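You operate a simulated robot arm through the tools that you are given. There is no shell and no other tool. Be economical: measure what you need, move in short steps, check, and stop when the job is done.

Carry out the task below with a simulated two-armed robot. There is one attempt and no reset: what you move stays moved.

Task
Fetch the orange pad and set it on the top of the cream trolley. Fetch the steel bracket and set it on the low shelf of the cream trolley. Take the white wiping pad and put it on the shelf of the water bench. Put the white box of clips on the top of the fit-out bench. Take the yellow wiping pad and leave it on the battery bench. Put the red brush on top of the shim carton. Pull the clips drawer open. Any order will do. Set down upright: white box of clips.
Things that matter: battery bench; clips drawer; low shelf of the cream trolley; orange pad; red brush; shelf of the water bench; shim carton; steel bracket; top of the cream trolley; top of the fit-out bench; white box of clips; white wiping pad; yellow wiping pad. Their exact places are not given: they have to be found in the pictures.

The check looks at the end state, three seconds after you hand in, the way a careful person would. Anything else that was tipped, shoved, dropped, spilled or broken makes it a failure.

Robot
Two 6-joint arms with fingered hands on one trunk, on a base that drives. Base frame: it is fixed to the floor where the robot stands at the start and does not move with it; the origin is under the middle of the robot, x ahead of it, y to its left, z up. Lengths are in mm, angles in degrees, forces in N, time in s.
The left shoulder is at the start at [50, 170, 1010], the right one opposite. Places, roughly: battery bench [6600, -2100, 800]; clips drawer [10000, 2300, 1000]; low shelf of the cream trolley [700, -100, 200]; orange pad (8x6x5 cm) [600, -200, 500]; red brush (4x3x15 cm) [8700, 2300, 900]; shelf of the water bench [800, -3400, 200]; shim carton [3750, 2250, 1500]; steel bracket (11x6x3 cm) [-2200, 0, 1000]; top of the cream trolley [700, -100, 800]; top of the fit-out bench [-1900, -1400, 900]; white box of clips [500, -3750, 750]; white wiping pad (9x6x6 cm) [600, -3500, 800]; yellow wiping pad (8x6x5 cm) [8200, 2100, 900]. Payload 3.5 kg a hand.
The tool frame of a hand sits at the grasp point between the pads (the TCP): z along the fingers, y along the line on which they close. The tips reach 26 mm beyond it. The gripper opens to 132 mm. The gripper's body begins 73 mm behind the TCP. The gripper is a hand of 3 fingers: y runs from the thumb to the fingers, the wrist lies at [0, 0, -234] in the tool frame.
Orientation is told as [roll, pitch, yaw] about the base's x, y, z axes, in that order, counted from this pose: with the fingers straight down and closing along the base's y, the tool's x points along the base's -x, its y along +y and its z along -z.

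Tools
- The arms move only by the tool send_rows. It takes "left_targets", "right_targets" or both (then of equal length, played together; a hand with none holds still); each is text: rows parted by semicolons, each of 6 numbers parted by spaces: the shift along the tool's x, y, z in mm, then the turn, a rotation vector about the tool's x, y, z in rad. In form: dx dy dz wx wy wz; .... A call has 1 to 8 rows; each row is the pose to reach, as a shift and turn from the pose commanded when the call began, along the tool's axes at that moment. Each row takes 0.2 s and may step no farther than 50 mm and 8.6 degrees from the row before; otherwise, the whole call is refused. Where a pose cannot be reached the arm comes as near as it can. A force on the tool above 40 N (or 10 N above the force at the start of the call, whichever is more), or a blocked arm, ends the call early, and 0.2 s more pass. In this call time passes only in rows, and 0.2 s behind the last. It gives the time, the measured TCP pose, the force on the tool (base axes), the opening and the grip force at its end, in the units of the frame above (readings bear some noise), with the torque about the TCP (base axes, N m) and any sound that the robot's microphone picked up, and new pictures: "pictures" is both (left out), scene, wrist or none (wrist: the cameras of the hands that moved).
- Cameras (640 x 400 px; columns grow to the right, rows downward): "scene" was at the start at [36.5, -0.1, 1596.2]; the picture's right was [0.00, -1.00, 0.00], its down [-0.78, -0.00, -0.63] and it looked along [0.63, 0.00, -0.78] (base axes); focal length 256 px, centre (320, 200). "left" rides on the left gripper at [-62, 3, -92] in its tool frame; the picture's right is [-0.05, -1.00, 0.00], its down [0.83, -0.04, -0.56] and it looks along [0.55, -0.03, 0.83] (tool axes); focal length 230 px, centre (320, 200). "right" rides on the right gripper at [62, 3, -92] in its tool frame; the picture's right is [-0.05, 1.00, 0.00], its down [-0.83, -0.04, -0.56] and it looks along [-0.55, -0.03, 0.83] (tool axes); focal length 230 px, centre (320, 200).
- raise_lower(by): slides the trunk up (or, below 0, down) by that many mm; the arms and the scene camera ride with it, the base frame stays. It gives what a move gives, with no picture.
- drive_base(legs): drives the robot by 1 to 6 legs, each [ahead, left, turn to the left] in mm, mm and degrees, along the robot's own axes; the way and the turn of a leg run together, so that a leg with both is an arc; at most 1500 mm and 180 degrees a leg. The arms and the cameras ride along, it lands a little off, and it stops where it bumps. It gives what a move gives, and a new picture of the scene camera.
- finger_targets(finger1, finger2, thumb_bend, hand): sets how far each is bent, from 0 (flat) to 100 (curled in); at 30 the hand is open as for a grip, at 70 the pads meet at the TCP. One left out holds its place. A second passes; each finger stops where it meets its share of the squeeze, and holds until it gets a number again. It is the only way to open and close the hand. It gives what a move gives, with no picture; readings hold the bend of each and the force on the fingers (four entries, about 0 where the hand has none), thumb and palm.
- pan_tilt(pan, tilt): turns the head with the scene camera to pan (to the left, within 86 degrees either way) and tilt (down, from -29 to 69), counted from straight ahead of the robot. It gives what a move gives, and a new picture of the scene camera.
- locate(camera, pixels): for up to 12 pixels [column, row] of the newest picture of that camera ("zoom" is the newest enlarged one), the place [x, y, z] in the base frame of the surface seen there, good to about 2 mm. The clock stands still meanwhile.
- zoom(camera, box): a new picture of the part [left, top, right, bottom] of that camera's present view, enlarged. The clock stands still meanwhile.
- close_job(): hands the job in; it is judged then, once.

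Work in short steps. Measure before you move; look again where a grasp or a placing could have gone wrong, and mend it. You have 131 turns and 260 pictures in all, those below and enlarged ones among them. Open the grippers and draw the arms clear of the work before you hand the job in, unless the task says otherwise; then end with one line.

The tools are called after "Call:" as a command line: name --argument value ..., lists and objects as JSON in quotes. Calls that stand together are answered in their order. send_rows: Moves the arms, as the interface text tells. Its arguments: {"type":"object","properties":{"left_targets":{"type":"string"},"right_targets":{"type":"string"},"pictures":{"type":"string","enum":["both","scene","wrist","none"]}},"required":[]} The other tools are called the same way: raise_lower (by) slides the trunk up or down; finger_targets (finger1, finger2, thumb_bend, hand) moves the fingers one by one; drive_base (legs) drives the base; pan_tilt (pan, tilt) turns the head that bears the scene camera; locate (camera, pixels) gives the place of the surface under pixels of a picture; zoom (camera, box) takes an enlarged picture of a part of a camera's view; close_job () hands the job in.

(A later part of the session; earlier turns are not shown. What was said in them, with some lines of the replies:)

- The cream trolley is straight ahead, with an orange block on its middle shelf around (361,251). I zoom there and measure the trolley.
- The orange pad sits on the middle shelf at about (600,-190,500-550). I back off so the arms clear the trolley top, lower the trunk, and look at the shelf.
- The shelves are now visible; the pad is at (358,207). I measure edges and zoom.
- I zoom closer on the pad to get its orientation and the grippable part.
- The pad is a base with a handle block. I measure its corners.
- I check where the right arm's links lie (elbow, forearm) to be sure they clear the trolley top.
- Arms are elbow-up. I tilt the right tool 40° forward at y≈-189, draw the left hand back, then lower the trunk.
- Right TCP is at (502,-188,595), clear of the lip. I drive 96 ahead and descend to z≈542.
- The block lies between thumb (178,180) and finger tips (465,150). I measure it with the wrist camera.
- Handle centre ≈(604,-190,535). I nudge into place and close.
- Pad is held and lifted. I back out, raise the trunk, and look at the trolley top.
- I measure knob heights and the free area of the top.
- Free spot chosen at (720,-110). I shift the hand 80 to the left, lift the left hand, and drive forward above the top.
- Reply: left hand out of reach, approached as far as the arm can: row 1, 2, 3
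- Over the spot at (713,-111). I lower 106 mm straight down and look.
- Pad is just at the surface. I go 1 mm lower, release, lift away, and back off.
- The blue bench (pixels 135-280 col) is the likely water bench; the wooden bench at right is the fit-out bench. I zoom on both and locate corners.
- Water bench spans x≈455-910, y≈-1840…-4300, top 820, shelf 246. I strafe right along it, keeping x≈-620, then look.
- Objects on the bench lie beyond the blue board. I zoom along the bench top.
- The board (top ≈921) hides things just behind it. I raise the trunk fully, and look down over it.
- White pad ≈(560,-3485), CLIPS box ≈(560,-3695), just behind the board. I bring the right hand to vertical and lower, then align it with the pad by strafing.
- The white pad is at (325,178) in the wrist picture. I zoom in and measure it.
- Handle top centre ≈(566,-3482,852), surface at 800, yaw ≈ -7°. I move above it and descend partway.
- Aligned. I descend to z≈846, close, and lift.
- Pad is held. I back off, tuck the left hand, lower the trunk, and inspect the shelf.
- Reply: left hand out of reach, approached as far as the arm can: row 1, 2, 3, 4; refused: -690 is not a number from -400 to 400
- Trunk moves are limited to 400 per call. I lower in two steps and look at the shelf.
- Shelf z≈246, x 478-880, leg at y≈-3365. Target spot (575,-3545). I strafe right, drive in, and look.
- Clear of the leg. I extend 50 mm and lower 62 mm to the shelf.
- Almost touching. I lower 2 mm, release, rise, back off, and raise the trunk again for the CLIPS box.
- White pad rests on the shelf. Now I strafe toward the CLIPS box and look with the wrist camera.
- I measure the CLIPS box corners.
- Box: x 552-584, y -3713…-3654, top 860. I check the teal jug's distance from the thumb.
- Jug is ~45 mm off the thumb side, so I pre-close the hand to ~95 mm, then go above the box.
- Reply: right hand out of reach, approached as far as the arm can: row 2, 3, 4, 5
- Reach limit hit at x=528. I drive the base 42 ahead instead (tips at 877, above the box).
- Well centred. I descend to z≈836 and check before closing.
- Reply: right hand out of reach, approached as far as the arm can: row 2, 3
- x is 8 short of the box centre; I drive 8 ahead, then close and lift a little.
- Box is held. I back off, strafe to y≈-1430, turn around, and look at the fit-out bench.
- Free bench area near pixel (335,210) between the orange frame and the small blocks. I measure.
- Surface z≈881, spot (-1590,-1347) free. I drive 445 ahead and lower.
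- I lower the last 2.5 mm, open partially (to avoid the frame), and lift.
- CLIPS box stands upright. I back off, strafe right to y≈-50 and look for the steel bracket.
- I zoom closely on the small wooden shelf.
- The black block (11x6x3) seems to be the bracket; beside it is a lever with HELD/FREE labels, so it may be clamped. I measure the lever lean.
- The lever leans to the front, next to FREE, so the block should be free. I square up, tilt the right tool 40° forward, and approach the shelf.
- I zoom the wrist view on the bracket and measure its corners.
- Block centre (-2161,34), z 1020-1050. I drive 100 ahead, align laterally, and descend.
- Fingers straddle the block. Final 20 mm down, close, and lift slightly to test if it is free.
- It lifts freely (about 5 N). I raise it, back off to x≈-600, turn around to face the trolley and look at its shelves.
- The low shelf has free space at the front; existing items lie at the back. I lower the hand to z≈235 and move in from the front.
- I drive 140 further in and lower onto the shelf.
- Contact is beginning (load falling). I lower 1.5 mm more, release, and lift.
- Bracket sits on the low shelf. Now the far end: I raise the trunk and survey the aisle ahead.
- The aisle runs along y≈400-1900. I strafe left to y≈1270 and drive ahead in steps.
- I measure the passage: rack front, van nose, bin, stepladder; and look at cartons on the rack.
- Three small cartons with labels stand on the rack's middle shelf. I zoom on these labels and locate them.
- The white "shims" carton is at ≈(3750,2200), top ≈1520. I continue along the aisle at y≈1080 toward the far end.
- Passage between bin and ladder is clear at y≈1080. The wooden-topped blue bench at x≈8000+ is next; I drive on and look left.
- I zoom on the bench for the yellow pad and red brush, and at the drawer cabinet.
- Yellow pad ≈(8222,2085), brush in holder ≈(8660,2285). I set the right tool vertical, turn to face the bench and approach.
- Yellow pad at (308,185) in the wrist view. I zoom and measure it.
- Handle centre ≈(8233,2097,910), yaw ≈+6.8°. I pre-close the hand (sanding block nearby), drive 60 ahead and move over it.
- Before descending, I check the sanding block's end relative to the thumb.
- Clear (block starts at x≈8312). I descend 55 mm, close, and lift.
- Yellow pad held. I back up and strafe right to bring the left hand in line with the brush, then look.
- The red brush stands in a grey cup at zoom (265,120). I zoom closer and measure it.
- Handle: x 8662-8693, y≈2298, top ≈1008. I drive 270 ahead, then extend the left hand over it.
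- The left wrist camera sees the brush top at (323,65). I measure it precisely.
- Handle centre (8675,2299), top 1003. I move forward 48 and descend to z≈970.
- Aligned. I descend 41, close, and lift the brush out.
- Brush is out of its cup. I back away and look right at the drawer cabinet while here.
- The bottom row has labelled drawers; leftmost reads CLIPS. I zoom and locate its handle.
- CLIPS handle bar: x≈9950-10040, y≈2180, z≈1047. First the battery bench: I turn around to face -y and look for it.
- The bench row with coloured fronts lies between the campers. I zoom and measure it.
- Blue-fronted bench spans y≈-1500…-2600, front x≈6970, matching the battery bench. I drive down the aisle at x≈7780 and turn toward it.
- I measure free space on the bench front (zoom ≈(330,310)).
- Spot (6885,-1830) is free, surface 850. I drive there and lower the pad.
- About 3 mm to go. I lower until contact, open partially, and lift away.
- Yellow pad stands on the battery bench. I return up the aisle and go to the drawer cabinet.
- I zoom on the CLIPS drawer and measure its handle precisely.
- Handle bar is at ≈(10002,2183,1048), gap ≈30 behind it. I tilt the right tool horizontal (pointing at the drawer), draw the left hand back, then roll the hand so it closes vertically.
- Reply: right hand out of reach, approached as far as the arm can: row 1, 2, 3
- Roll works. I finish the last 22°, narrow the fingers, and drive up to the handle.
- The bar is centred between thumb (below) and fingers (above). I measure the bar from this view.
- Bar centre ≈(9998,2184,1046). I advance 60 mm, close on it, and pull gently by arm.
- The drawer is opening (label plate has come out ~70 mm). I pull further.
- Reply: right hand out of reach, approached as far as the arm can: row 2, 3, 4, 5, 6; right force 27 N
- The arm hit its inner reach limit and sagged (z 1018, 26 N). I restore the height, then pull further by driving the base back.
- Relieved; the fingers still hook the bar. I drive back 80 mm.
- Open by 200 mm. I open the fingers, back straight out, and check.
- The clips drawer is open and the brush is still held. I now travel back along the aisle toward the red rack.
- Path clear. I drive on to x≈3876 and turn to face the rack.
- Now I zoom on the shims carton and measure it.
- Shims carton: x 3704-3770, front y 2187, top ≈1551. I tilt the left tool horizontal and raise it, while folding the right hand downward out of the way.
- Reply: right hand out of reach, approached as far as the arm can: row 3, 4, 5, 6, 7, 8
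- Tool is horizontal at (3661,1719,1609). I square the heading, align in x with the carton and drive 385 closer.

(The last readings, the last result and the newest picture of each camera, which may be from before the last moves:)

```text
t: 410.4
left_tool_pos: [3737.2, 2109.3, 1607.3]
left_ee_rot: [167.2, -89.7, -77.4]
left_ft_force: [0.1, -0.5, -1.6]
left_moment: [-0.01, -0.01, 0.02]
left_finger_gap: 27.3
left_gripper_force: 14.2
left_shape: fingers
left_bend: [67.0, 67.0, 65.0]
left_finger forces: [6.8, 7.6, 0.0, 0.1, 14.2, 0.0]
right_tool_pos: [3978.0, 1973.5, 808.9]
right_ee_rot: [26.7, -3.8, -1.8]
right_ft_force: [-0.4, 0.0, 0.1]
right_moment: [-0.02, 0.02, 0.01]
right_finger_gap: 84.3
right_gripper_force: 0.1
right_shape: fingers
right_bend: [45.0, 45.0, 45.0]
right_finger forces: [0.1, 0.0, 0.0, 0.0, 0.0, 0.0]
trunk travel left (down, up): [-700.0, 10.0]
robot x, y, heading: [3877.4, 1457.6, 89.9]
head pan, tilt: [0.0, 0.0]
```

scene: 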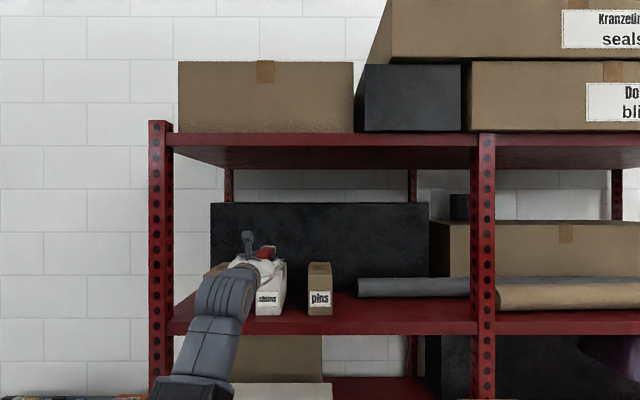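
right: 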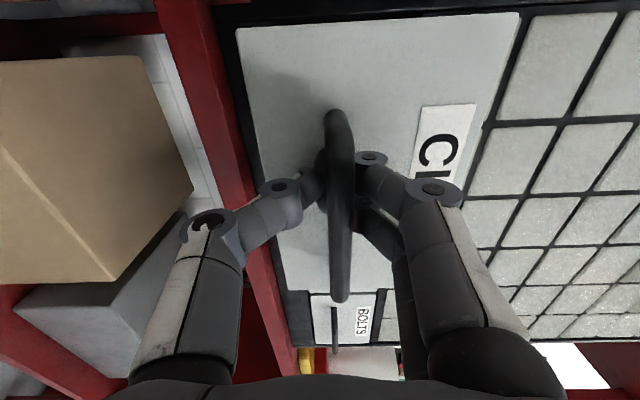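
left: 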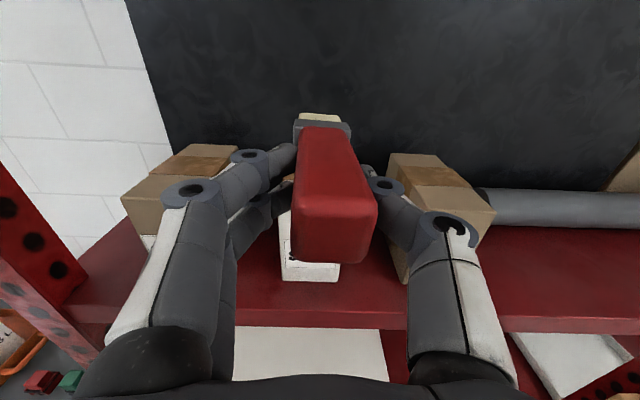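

The brush points at the carton. I measure brush head, carton and neighbours from this camera.

Call:
locate --camera "left" --pixels '[[320, 118], [300, 128], [346, 128], [325, 150], [310, 230], [290, 215], [295, 265], [310, 278], [190, 180], [440, 190], [330, 262], [420, 170]]'

Call:
locate --camera "scene" --pixels '[[268, 252], [265, 256], [273, 265], [282, 262], [262, 285], [320, 265], [216, 268]]'

Call:
zoom --camera "scene" --box '[190, 215, 350, 325]'

```text
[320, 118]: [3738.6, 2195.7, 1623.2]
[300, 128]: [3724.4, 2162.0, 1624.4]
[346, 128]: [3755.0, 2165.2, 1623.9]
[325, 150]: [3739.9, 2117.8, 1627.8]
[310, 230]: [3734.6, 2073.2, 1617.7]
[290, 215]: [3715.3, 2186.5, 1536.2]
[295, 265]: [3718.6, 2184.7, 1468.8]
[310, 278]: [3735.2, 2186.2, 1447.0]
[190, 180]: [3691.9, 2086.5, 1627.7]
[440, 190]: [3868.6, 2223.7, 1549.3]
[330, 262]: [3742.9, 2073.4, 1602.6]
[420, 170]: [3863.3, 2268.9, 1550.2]
```

```text
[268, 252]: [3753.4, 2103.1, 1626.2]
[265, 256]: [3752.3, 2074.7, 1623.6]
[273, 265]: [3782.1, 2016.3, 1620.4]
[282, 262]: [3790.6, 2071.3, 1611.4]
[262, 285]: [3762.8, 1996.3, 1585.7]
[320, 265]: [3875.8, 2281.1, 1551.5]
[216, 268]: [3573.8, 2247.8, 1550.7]
```

```text
3.64 times, centred on (270, 270) of scene
```

zoom: 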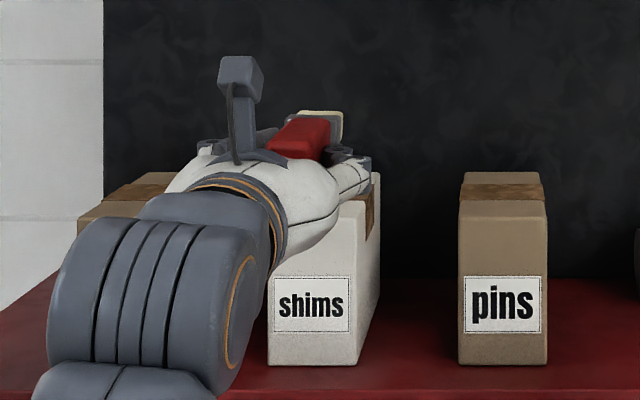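

Brush spans y 2073-2223 with its bottom ≈14 below the TCP; carton top 1550. I drive 97 ahead, keeping 40 mm clearance.

Call:
drive_base --legs '[[97, 0, 0]]'

Call:
send_rows --left_targets "12 0 0 0 0 0; 24 0 0 0 0 0; 33 0 0 0 0 0" --pictures "both"

```text
t: 411.5
left_tool_pos: [3735.8, 2208.3, 1607.2]
left_ee_rot: [165.9, -89.9, -75.9]
left_ft_force: [-0.3, 0.9, -0.9]
left_moment: [-0.01, -0.01, -0.02]
left_finger_gap: 27.2
left_gripper_force: 14.4
left_shape: fingers
left_bend: [67.0, 67.0, 65.0]
left_finger forces: [6.8, 7.6, 0.0, 0.1, 14.0, 0.0]
right_tool_pos: [3978.1, 2073.7, 808.3]
right_ee_rot: [26.7, -3.9, -1.8]
right_ft_force: [0.9, 0.1, -0.5]
right_moment: [0.01, 0.02, 0.03]
right_finger_gap: 84.5
right_gripper_force: 0.1
right_shape: fingers
right_bend: [45.0, 45.0, 45.0]
right_finger forces: [0.1, 0.0, 0.0, 0.0, 0.0, 0.0]
trunk travel left (down, up): [-700.0, 10.0]
robot x, y, heading: [3874.7, 1549.1, 90.0]
head pan, tilt: [0.0, 0.0]
```

scene: 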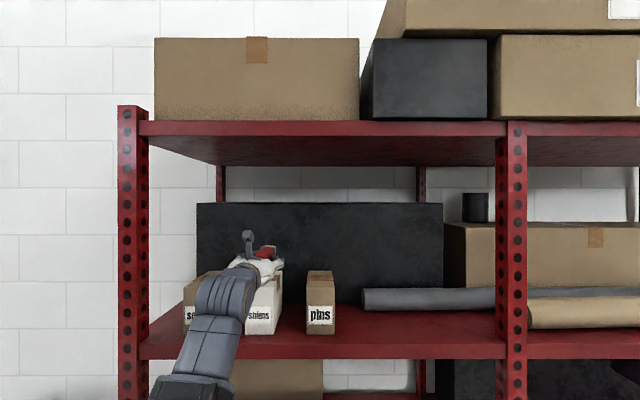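

```text
t: 412.3
left_tool_pos: [3736.6, 2206.5, 1574.0]
left_ee_rot: [172.2, -89.6, -82.2]
left_ft_force: [-0.9, 0.2, -0.6]
left_moment: [-0.02, -0.01, -0.01]
left_finger_gap: 27.0
left_gripper_force: 14.4
left_shape: fingers
left_bend: [67.0, 67.0, 65.0]
left_finger forces: [6.8, 7.6, 0.0, 0.1, 14.1, 0.0]
right_tool_pos: [3978.5, 2072.5, 808.6]
right_ee_rot: [26.8, -3.9, -1.8]
right_ft_force: [0.7, -0.1, 0.9]
right_moment: [-0.01, 0.04, 0.04]
right_finger_gap: 84.4
right_gripper_force: 0.1
right_shape: fingers
right_bend: [45.0, 45.0, 45.0]
right_finger forces: [0.0, 0.0, 0.1, 0.1, 0.0, 0.0]
trunk travel left (down, up): [-700.0, 10.0]
robot x, y, heading: [3873.2, 1548.9, 89.9]
head pan, tilt: [0.0, 0.0]
```

scene: 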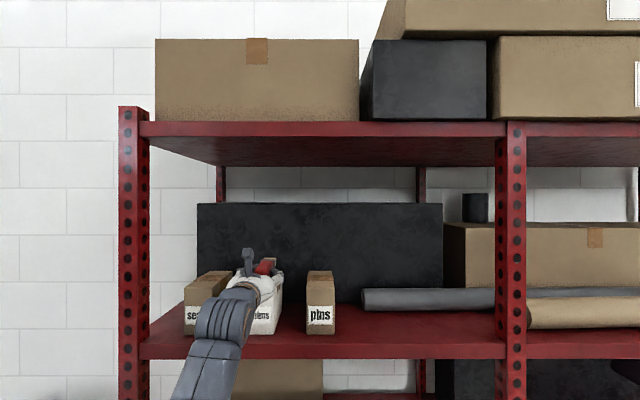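
left: 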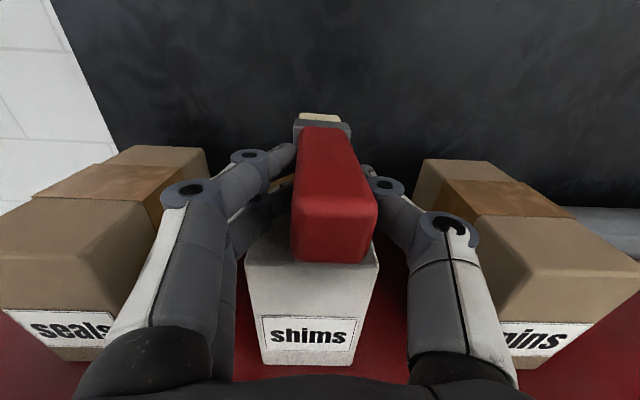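

Aligned over the shims carton. I lower in small steps, watching the force.

Call:
send_rows --left_targets "3 0 0 0 0 0; 5 0 0 0 0 0; 7 0 0 0 0 0" --pictures "none"

Call:
send_rows --left_targets "1 0 0 0 0 0; 2 0 0 0 0 0" --pictures "wrist"

```text
t: 413.1
left_tool_pos: [3737.5, 2207.0, 1566.9]
left_ee_rot: [170.2, -89.6, -80.4]
left_ft_force: [0.0, 1.3, 5.0]
left_moment: [0.01, 0.24, -0.05]
left_finger_gap: 27.0
left_gripper_force: 16.9
left_shape: fingers
left_bend: [67.0, 67.0, 65.0]
left_finger forces: [7.0, 12.9, 0.1, 0.0, 14.2, 0.1]
right_tool_pos: [3977.9, 2072.5, 809.3]
right_ee_rot: [26.9, -3.9, -1.7]
right_ft_force: [-0.6, 0.3, 0.5]
right_moment: [-0.02, -0.02, 0.0]
right_finger_gap: 84.1
right_gripper_force: 0.0
right_shape: fingers
right_bend: [45.0, 45.0, 45.0]
right_finger forces: [0.1, 0.1, 0.0, 0.0, 0.0, 0.1]
trunk travel left (down, up): [-700.0, 10.0]
robot x, y, heading: [3872.0, 1548.6, 90.0]
head pan, tilt: [0.0, 0.0]
```

```text
t: 413.7
left_tool_pos: [3736.8, 2206.3, 1567.4]
left_ee_rot: [169.5, -89.5, -79.5]
left_ft_force: [-0.5, 3.5, 15.6]
left_moment: [0.06, 0.53, -0.14]
left_finger_gap: 27.2
left_gripper_force: 21.9
left_shape: fingers
left_bend: [67.0, 67.0, 65.0]
left_finger forces: [7.0, 22.6, 0.0, 0.0, 14.0, 0.0]
right_tool_pos: [3978.7, 2072.3, 810.2]
right_ee_rot: [26.8, -3.9, -1.8]
right_ft_force: [-0.4, 0.4, -0.2]
right_moment: [0.01, 0.0, 0.0]
right_finger_gap: 84.6
right_gripper_force: 0.0
right_shape: fingers
right_bend: [45.0, 45.0, 45.0]
right_finger forces: [0.0, 0.0, 0.0, 0.0, 0.1, 0.1]
trunk travel left (down, up): [-700.0, 10.0]
robot x, y, heading: [3873.5, 1550.3, 89.7]
head pan, tilt: [0.0, 0.0]
```

left: 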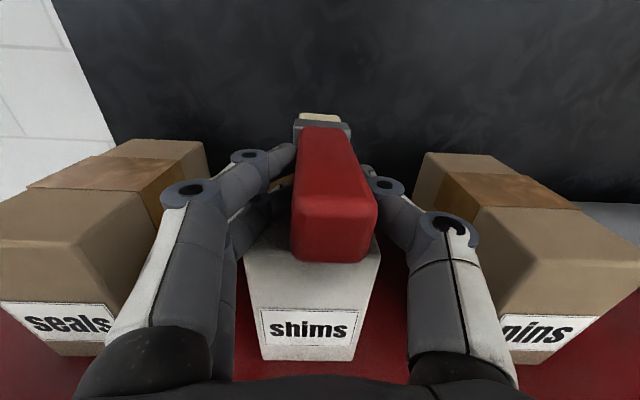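

The lower finger touches the carton while the brush is ~3 mm above it. I ease up 2 mm, open moderately, and view.

Call:
send_rows --left_targets "-2.5 0 0 0 0 0" --pictures "none"

Call:
finger_targets --hand "left" --finger1 50 --finger2 50 --thumb_bend 50

Call:
send_rows --left_targets "-2 0 0 0 0 0" --pictures "wrist"

```text
t: 414.1
left_tool_pos: [3737.6, 2206.3, 1566.8]
left_ee_rot: [171.5, -89.9, -81.7]
left_ft_force: [-0.6, 1.2, 7.5]
left_moment: [0.0, 0.32, -0.02]
left_finger_gap: 27.4
left_gripper_force: 18.5
left_shape: fingers
left_bend: [67.0, 67.0, 65.0]
left_finger forces: [7.0, 15.9, 0.1, 0.1, 14.0, 0.0]
right_tool_pos: [3977.3, 2071.5, 809.7]
right_ee_rot: [26.9, -3.9, -1.8]
right_ft_force: [0.1, -0.1, -0.1]
right_moment: [-0.05, 0.01, 0.01]
right_finger_gap: 84.6
right_gripper_force: 0.0
right_shape: fingers
right_bend: [45.0, 45.0, 45.0]
right_finger forces: [0.1, 0.1, 0.1, 0.0, 0.0, 0.0]
trunk travel left (down, up): [-700.0, 10.0]
robot x, y, heading: [3873.7, 1552.6, 90.0]
head pan, tilt: [0.0, 0.0]
```

```text
t: 415.1
left_tool_pos: [3736.9, 2206.1, 1567.9]
left_ee_rot: [169.3, -89.6, -79.5]
left_ft_force: [0.0, 0.6, 4.8]
left_moment: [0.01, 0.17, -0.03]
left_finger_gap: 67.0
left_gripper_force: 1.7
left_shape: fingers
left_bend: [50.0, 51.0, 50.0]
left_finger forces: [0.0, 4.0, 0.0, 0.0, 0.0, 0.1]
right_tool_pos: [3978.1, 2072.2, 810.6]
right_ee_rot: [27.0, -4.0, -1.8]
right_ft_force: [-0.5, -0.4, 0.1]
right_moment: [-0.03, 0.01, -0.04]
right_finger_gap: 84.3
right_gripper_force: 0.0
right_shape: fingers
right_bend: [45.0, 45.0, 45.0]
right_finger forces: [0.0, 0.0, 0.0, 0.0, 0.0, 0.0]
trunk travel left (down, up): [-700.0, 10.0]
robot x, y, heading: [3871.4, 1550.5, 89.8]
head pan, tilt: [0.0, 0.0]
```

```text
t: 415.5
left_tool_pos: [3737.8, 2206.2, 1568.9]
left_ee_rot: [169.3, -89.9, -79.4]
left_ft_force: [0.9, 0.0, 0.3]
left_moment: [0.03, -0.03, -0.02]
left_finger_gap: 67.2
left_gripper_force: 0.4
left_shape: fingers
left_bend: [50.0, 51.0, 50.0]
left_finger forces: [0.0, 0.4, 0.0, 0.1, 0.0, 0.0]
right_tool_pos: [3977.7, 2072.1, 809.5]
right_ee_rot: [26.9, -3.9, -1.8]
right_ft_force: [0.0, -0.2, 0.4]
right_moment: [-0.02, 0.0, 0.03]
right_finger_gap: 84.0
right_gripper_force: 0.1
right_shape: fingers
right_bend: [45.0, 45.0, 45.0]
right_finger forces: [0.0, 0.1, 0.0, 0.1, 0.0, 0.0]
trunk travel left (down, up): [-700.0, 10.0]
robot x, y, heading: [3873.5, 1552.3, 90.0]
head pan, tilt: [0.0, 0.0]
```

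left: 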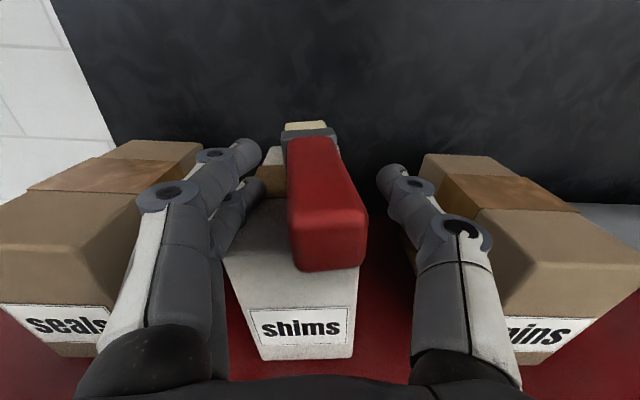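

Brush rests on the carton, but the carton was dragged slightly. I measure positions.

Call:
locate --camera "left" --pixels '[[228, 262], [355, 270], [262, 355], [350, 355], [328, 245], [300, 262], [362, 240], [310, 128], [290, 145], [275, 200], [318, 140], [270, 170]]'

Call:
zoom --camera "left" --box '[200, 100, 420, 370]'

```text
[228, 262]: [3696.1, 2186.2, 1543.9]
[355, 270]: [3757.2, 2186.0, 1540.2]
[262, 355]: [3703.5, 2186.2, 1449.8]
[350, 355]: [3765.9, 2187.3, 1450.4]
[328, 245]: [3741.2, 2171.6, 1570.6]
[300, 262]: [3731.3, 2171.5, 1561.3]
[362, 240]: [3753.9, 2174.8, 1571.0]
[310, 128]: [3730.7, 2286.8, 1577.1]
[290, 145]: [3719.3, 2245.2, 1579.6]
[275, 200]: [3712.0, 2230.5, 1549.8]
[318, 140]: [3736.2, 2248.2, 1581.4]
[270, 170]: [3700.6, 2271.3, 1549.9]
```

```text
1.48 times, centred on (310, 235) of left
```

zoom: 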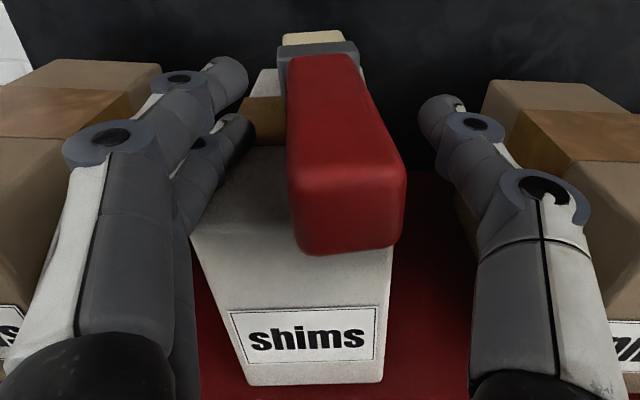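

The carton top seems ~5° leaned toward the fingers; the lower finger may be snagging its edge. I raise the hand 12 mm and look again.

Call:
send_rows --left_targets "-4 0 0 0 0 0; -8 0 0 0 0 0; -12 0 0 0 0 0" --pictures "wrist"

Call:
zoom --camera "left" --box '[200, 100, 420, 370]'

```text
t: 416.3
left_tool_pos: [3737.4, 2207.5, 1582.0]
left_ee_rot: [167.2, -89.8, -77.1]
left_ft_force: [-0.8, 0.0, 0.0]
left_moment: [-0.02, -0.03, 0.0]
left_finger_gap: 67.4
left_gripper_force: 0.1
left_shape: fingers
left_bend: [50.0, 50.0, 50.0]
left_finger forces: [0.0, 0.1, 0.0, 0.0, 0.1, 0.0]
right_tool_pos: [3978.2, 2072.2, 809.3]
right_ee_rot: [26.9, -3.9, -1.8]
right_ft_force: [0.1, -0.2, -0.2]
right_moment: [-0.01, 0.01, 0.01]
right_finger_gap: 84.2
right_gripper_force: 0.0
right_shape: fingers
right_bend: [45.0, 45.0, 45.0]
right_finger forces: [0.0, 0.0, 0.0, 0.1, 0.1, 0.0]
trunk travel left (down, up): [-700.0, 10.0]
robot x, y, heading: [3872.2, 1550.9, 89.8]
head pan, tilt: [0.0, 0.0]
```

left: 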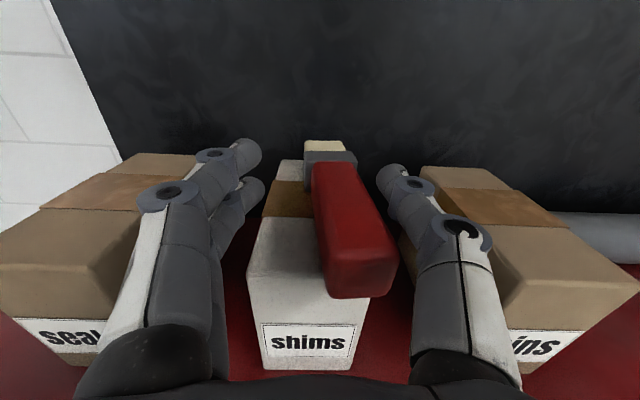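

```text
1.48 times, centred on (310, 235) of left
```

zoom: 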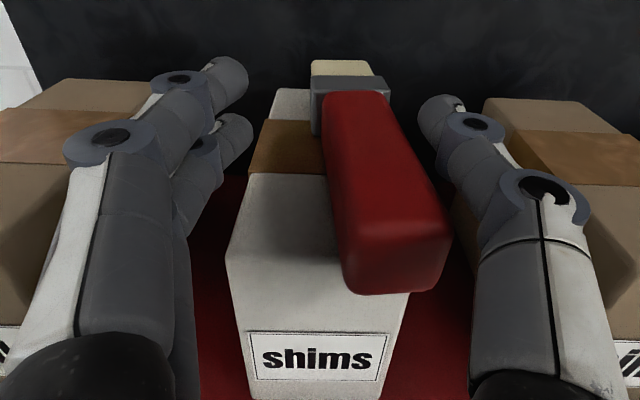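

The carton is upright again, but the brush has shifted to the right edge. I measure so I can recentre it.

Call:
locate --camera "left" --pixels '[[250, 275], [362, 300], [330, 285], [392, 275], [360, 260], [320, 170], [352, 170], [325, 147], [268, 365], [350, 365], [280, 230], [345, 200]]'

Call:
zoom --camera "scene" --box '[170, 230, 350, 350]'

```text
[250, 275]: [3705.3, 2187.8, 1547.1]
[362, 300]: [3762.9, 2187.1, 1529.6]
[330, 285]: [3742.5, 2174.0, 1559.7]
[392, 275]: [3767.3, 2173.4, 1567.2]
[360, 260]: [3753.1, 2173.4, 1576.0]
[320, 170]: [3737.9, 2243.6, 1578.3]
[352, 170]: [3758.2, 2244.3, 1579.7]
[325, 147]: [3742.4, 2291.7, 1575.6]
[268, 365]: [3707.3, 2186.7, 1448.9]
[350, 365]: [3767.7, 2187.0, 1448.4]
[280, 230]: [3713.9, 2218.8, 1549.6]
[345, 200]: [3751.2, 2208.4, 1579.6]
```

```text
3.33 times, centred on (260, 290) of scene
```

zoom: 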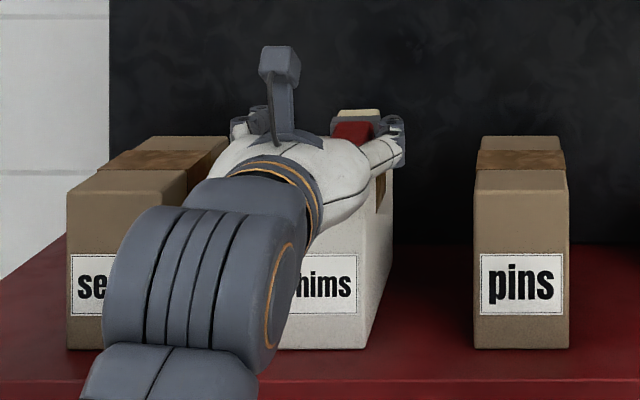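

Brush lies flat and stable: x 3742-3768 within the carton top 3705-3770, so I leave it. I open the thumb wider, raise, and withdraw.

Call:
finger_targets --hand "left" --finger1 45 --finger2 45 --thumb_bend 38

Call:
send_rows --left_targets "-15 0 0 0 0 0; -30 0 0 0 0 0; -45 0 0 0 0 0; -60 0 0 0 0 0" --pictures "wrist"

Call:
drive_base --legs '[[-450, 0, 0]]'

Call:
zoom --camera "scene" --box '[230, 210, 390, 300]'

```text
t: 417.3
left_tool_pos: [3736.7, 2207.1, 1582.5]
left_ee_rot: [169.7, -89.7, -79.8]
left_ft_force: [-0.2, -0.6, -0.4]
left_moment: [0.04, 0.0, -0.03]
left_finger_gap: 96.0
left_gripper_force: 0.0
left_shape: fingers
left_bend: [45.0, 45.0, 38.0]
left_finger forces: [0.0, 0.0, 0.0, 0.1, 0.0, 0.1]
right_tool_pos: [3977.2, 2071.3, 809.2]
right_ee_rot: [26.9, -3.9, -1.8]
right_ft_force: [-0.8, -0.3, 0.4]
right_moment: [0.0, -0.01, -0.01]
right_finger_gap: 84.2
right_gripper_force: 0.1
right_shape: fingers
right_bend: [45.0, 45.0, 45.0]
right_finger forces: [0.1, 0.1, 0.0, 0.0, 0.1, 0.0]
trunk travel left (down, up): [-700.0, 10.0]
robot x, y, heading: [3874.5, 1554.4, 90.0]
head pan, tilt: [0.0, 0.0]
```

```text
t: 418.3
left_tool_pos: [3737.6, 2212.2, 1637.9]
left_ee_rot: [172.3, -89.6, -82.3]
left_ft_force: [0.4, -0.6, 1.4]
left_moment: [0.0, -0.02, 0.0]
left_finger_gap: 96.0
left_gripper_force: 0.1
left_shape: fingers
left_bend: [45.0, 45.0, 38.0]
left_finger forces: [0.0, 0.0, 0.1, 0.0, 0.0, 0.0]
left hand out of reach, approached as far as the arm can: row 4
right_tool_pos: [3978.6, 2072.3, 810.5]
right_ee_rot: [26.8, -3.8, -1.7]
right_ft_force: [-0.3, 0.4, -0.1]
right_moment: [-0.02, -0.01, 0.04]
right_finger_gap: 84.3
right_gripper_force: 0.1
right_shape: fingers
right_bend: [45.0, 45.0, 45.0]
right_finger forces: [0.0, 0.0, 0.1, 0.1, 0.0, 0.1]
trunk travel left (down, up): [-700.0, 10.0]
robot x, y, heading: [3873.9, 1552.2, 89.9]
head pan, tilt: [0.0, 0.0]
```

left: 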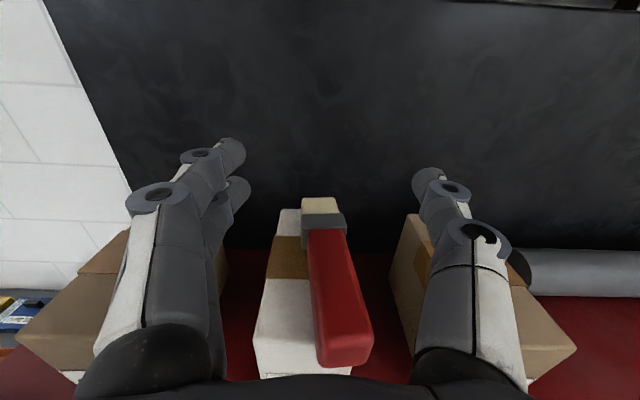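

```text
t: 421.1
left_tool_pos: [3734.7, 1761.3, 1638.8]
left_ee_rot: [173.5, -89.6, -83.0]
left_ft_force: [0.3, 0.0, -0.9]
left_moment: [-0.01, 0.04, 0.0]
left_finger_gap: 95.8
left_gripper_force: 0.0
left_shape: fingers
left_bend: [45.0, 45.0, 38.0]
left_finger forces: [0.0, 0.0, 0.0, 0.1, 0.1, 0.0]
right_tool_pos: [3974.5, 1623.1, 809.6]
right_ee_rot: [26.9, -4.0, -1.5]
right_ft_force: [0.4, -0.8, 0.5]
right_moment: [0.03, 0.0, -0.02]
right_finger_gap: 84.2
right_gripper_force: 0.1
right_shape: fingers
right_bend: [45.0, 45.0, 45.0]
right_finger forces: [0.0, 0.1, 0.0, 0.1, 0.0, 0.1]
trunk travel left (down, up): [-700.0, 10.0]
robot x, y, heading: [3874.3, 1101.7, 90.3]
head pan, tilt: [0.0, 0.0]
```

scene: 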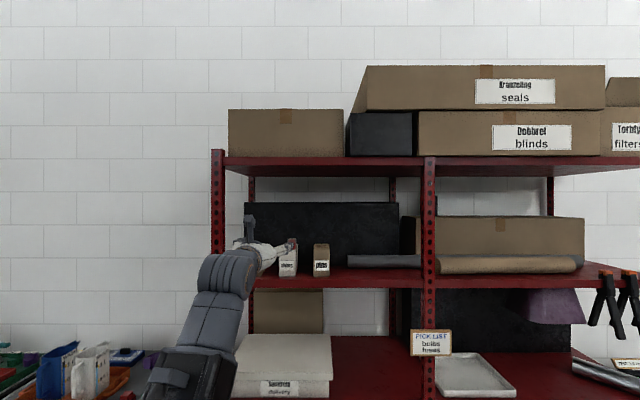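

```text
4.00 times, centred on (310, 255) of scene
```

zoom: 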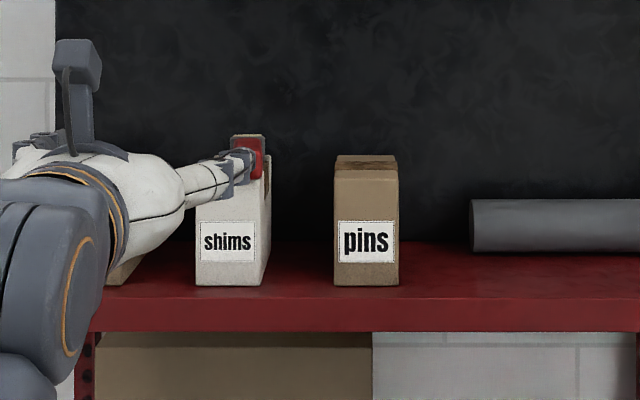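

All items are placed and the arms are clear of the rack. I open both hands fully and hand in.

Call:
finger_targets --hand "left" --finger1 30 --finger2 30 --thumb_bend 30

Call:
finger_targets --hand "right" --finger1 30 --finger2 30 --thumb_bend 30

Call:
close_job

```text
t: 422.1
left_tool_pos: [3734.6, 1762.5, 1638.2]
left_ee_rot: [172.8, -89.6, -82.3]
left_ft_force: [0.1, -0.1, -0.8]
left_moment: [-0.04, 0.02, -0.01]
left_finger_gap: 133.9
left_gripper_force: 0.2
left_shape: fingers
left_bend: [30.0, 30.0, 30.0]
left_finger forces: [0.0, 0.1, 0.1, 0.0, 0.1, 0.1]
right_tool_pos: [3975.1, 1624.0, 809.0]
right_ee_rot: [26.8, -4.0, -1.4]
right_ft_force: [0.2, 0.2, 0.4]
right_moment: [0.01, 0.01, -0.03]
right_finger_gap: 84.3
right_gripper_force: 0.1
right_shape: fingers
right_bend: [45.0, 45.0, 45.0]
right_finger forces: [0.0, 0.1, 0.0, 0.1, 0.0, 0.0]
trunk travel left (down, up): [-700.0, 10.0]
robot x, y, heading: [3870.0, 1104.9, 90.2]
head pan, tilt: [0.0, 0.0]
```

```text
t: 423.1
left_tool_pos: [3735.0, 1762.2, 1638.1]
left_ee_rot: [172.6, -89.6, -82.3]
left_ft_force: [0.2, 0.1, -0.8]
left_moment: [-0.03, 0.04, -0.04]
left_finger_gap: 133.9
left_gripper_force: 0.1
left_shape: fingers
left_bend: [30.0, 30.0, 30.0]
left_finger forces: [0.0, 0.0, 0.1, 0.0, 0.0, 0.1]
right_tool_pos: [3975.8, 1624.3, 809.5]
right_ee_rot: [26.9, -3.9, -1.5]
right_ft_force: [0.5, -1.1, -0.1]
right_moment: [0.03, 0.04, -0.04]
right_finger_gap: 134.1
right_gripper_force: 0.0
right_shape: fingers
right_bend: [30.0, 30.0, 30.0]
right_finger forces: [0.0, 0.0, 0.1, 0.0, 0.0, 0.0]
trunk travel left (down, up): [-700.0, 10.0]
robot x, y, heading: [3875.1, 1101.5, 90.1]
head pan, tilt: [0.0, 0.0]
```

```text
The job is handed in.
```

All seven tasks are done and handed in; one slip: releasing the red brush briefly tipped the shim carton about 5°, and it settled back upright with the brush flat but off-centre, near the edge of its top.
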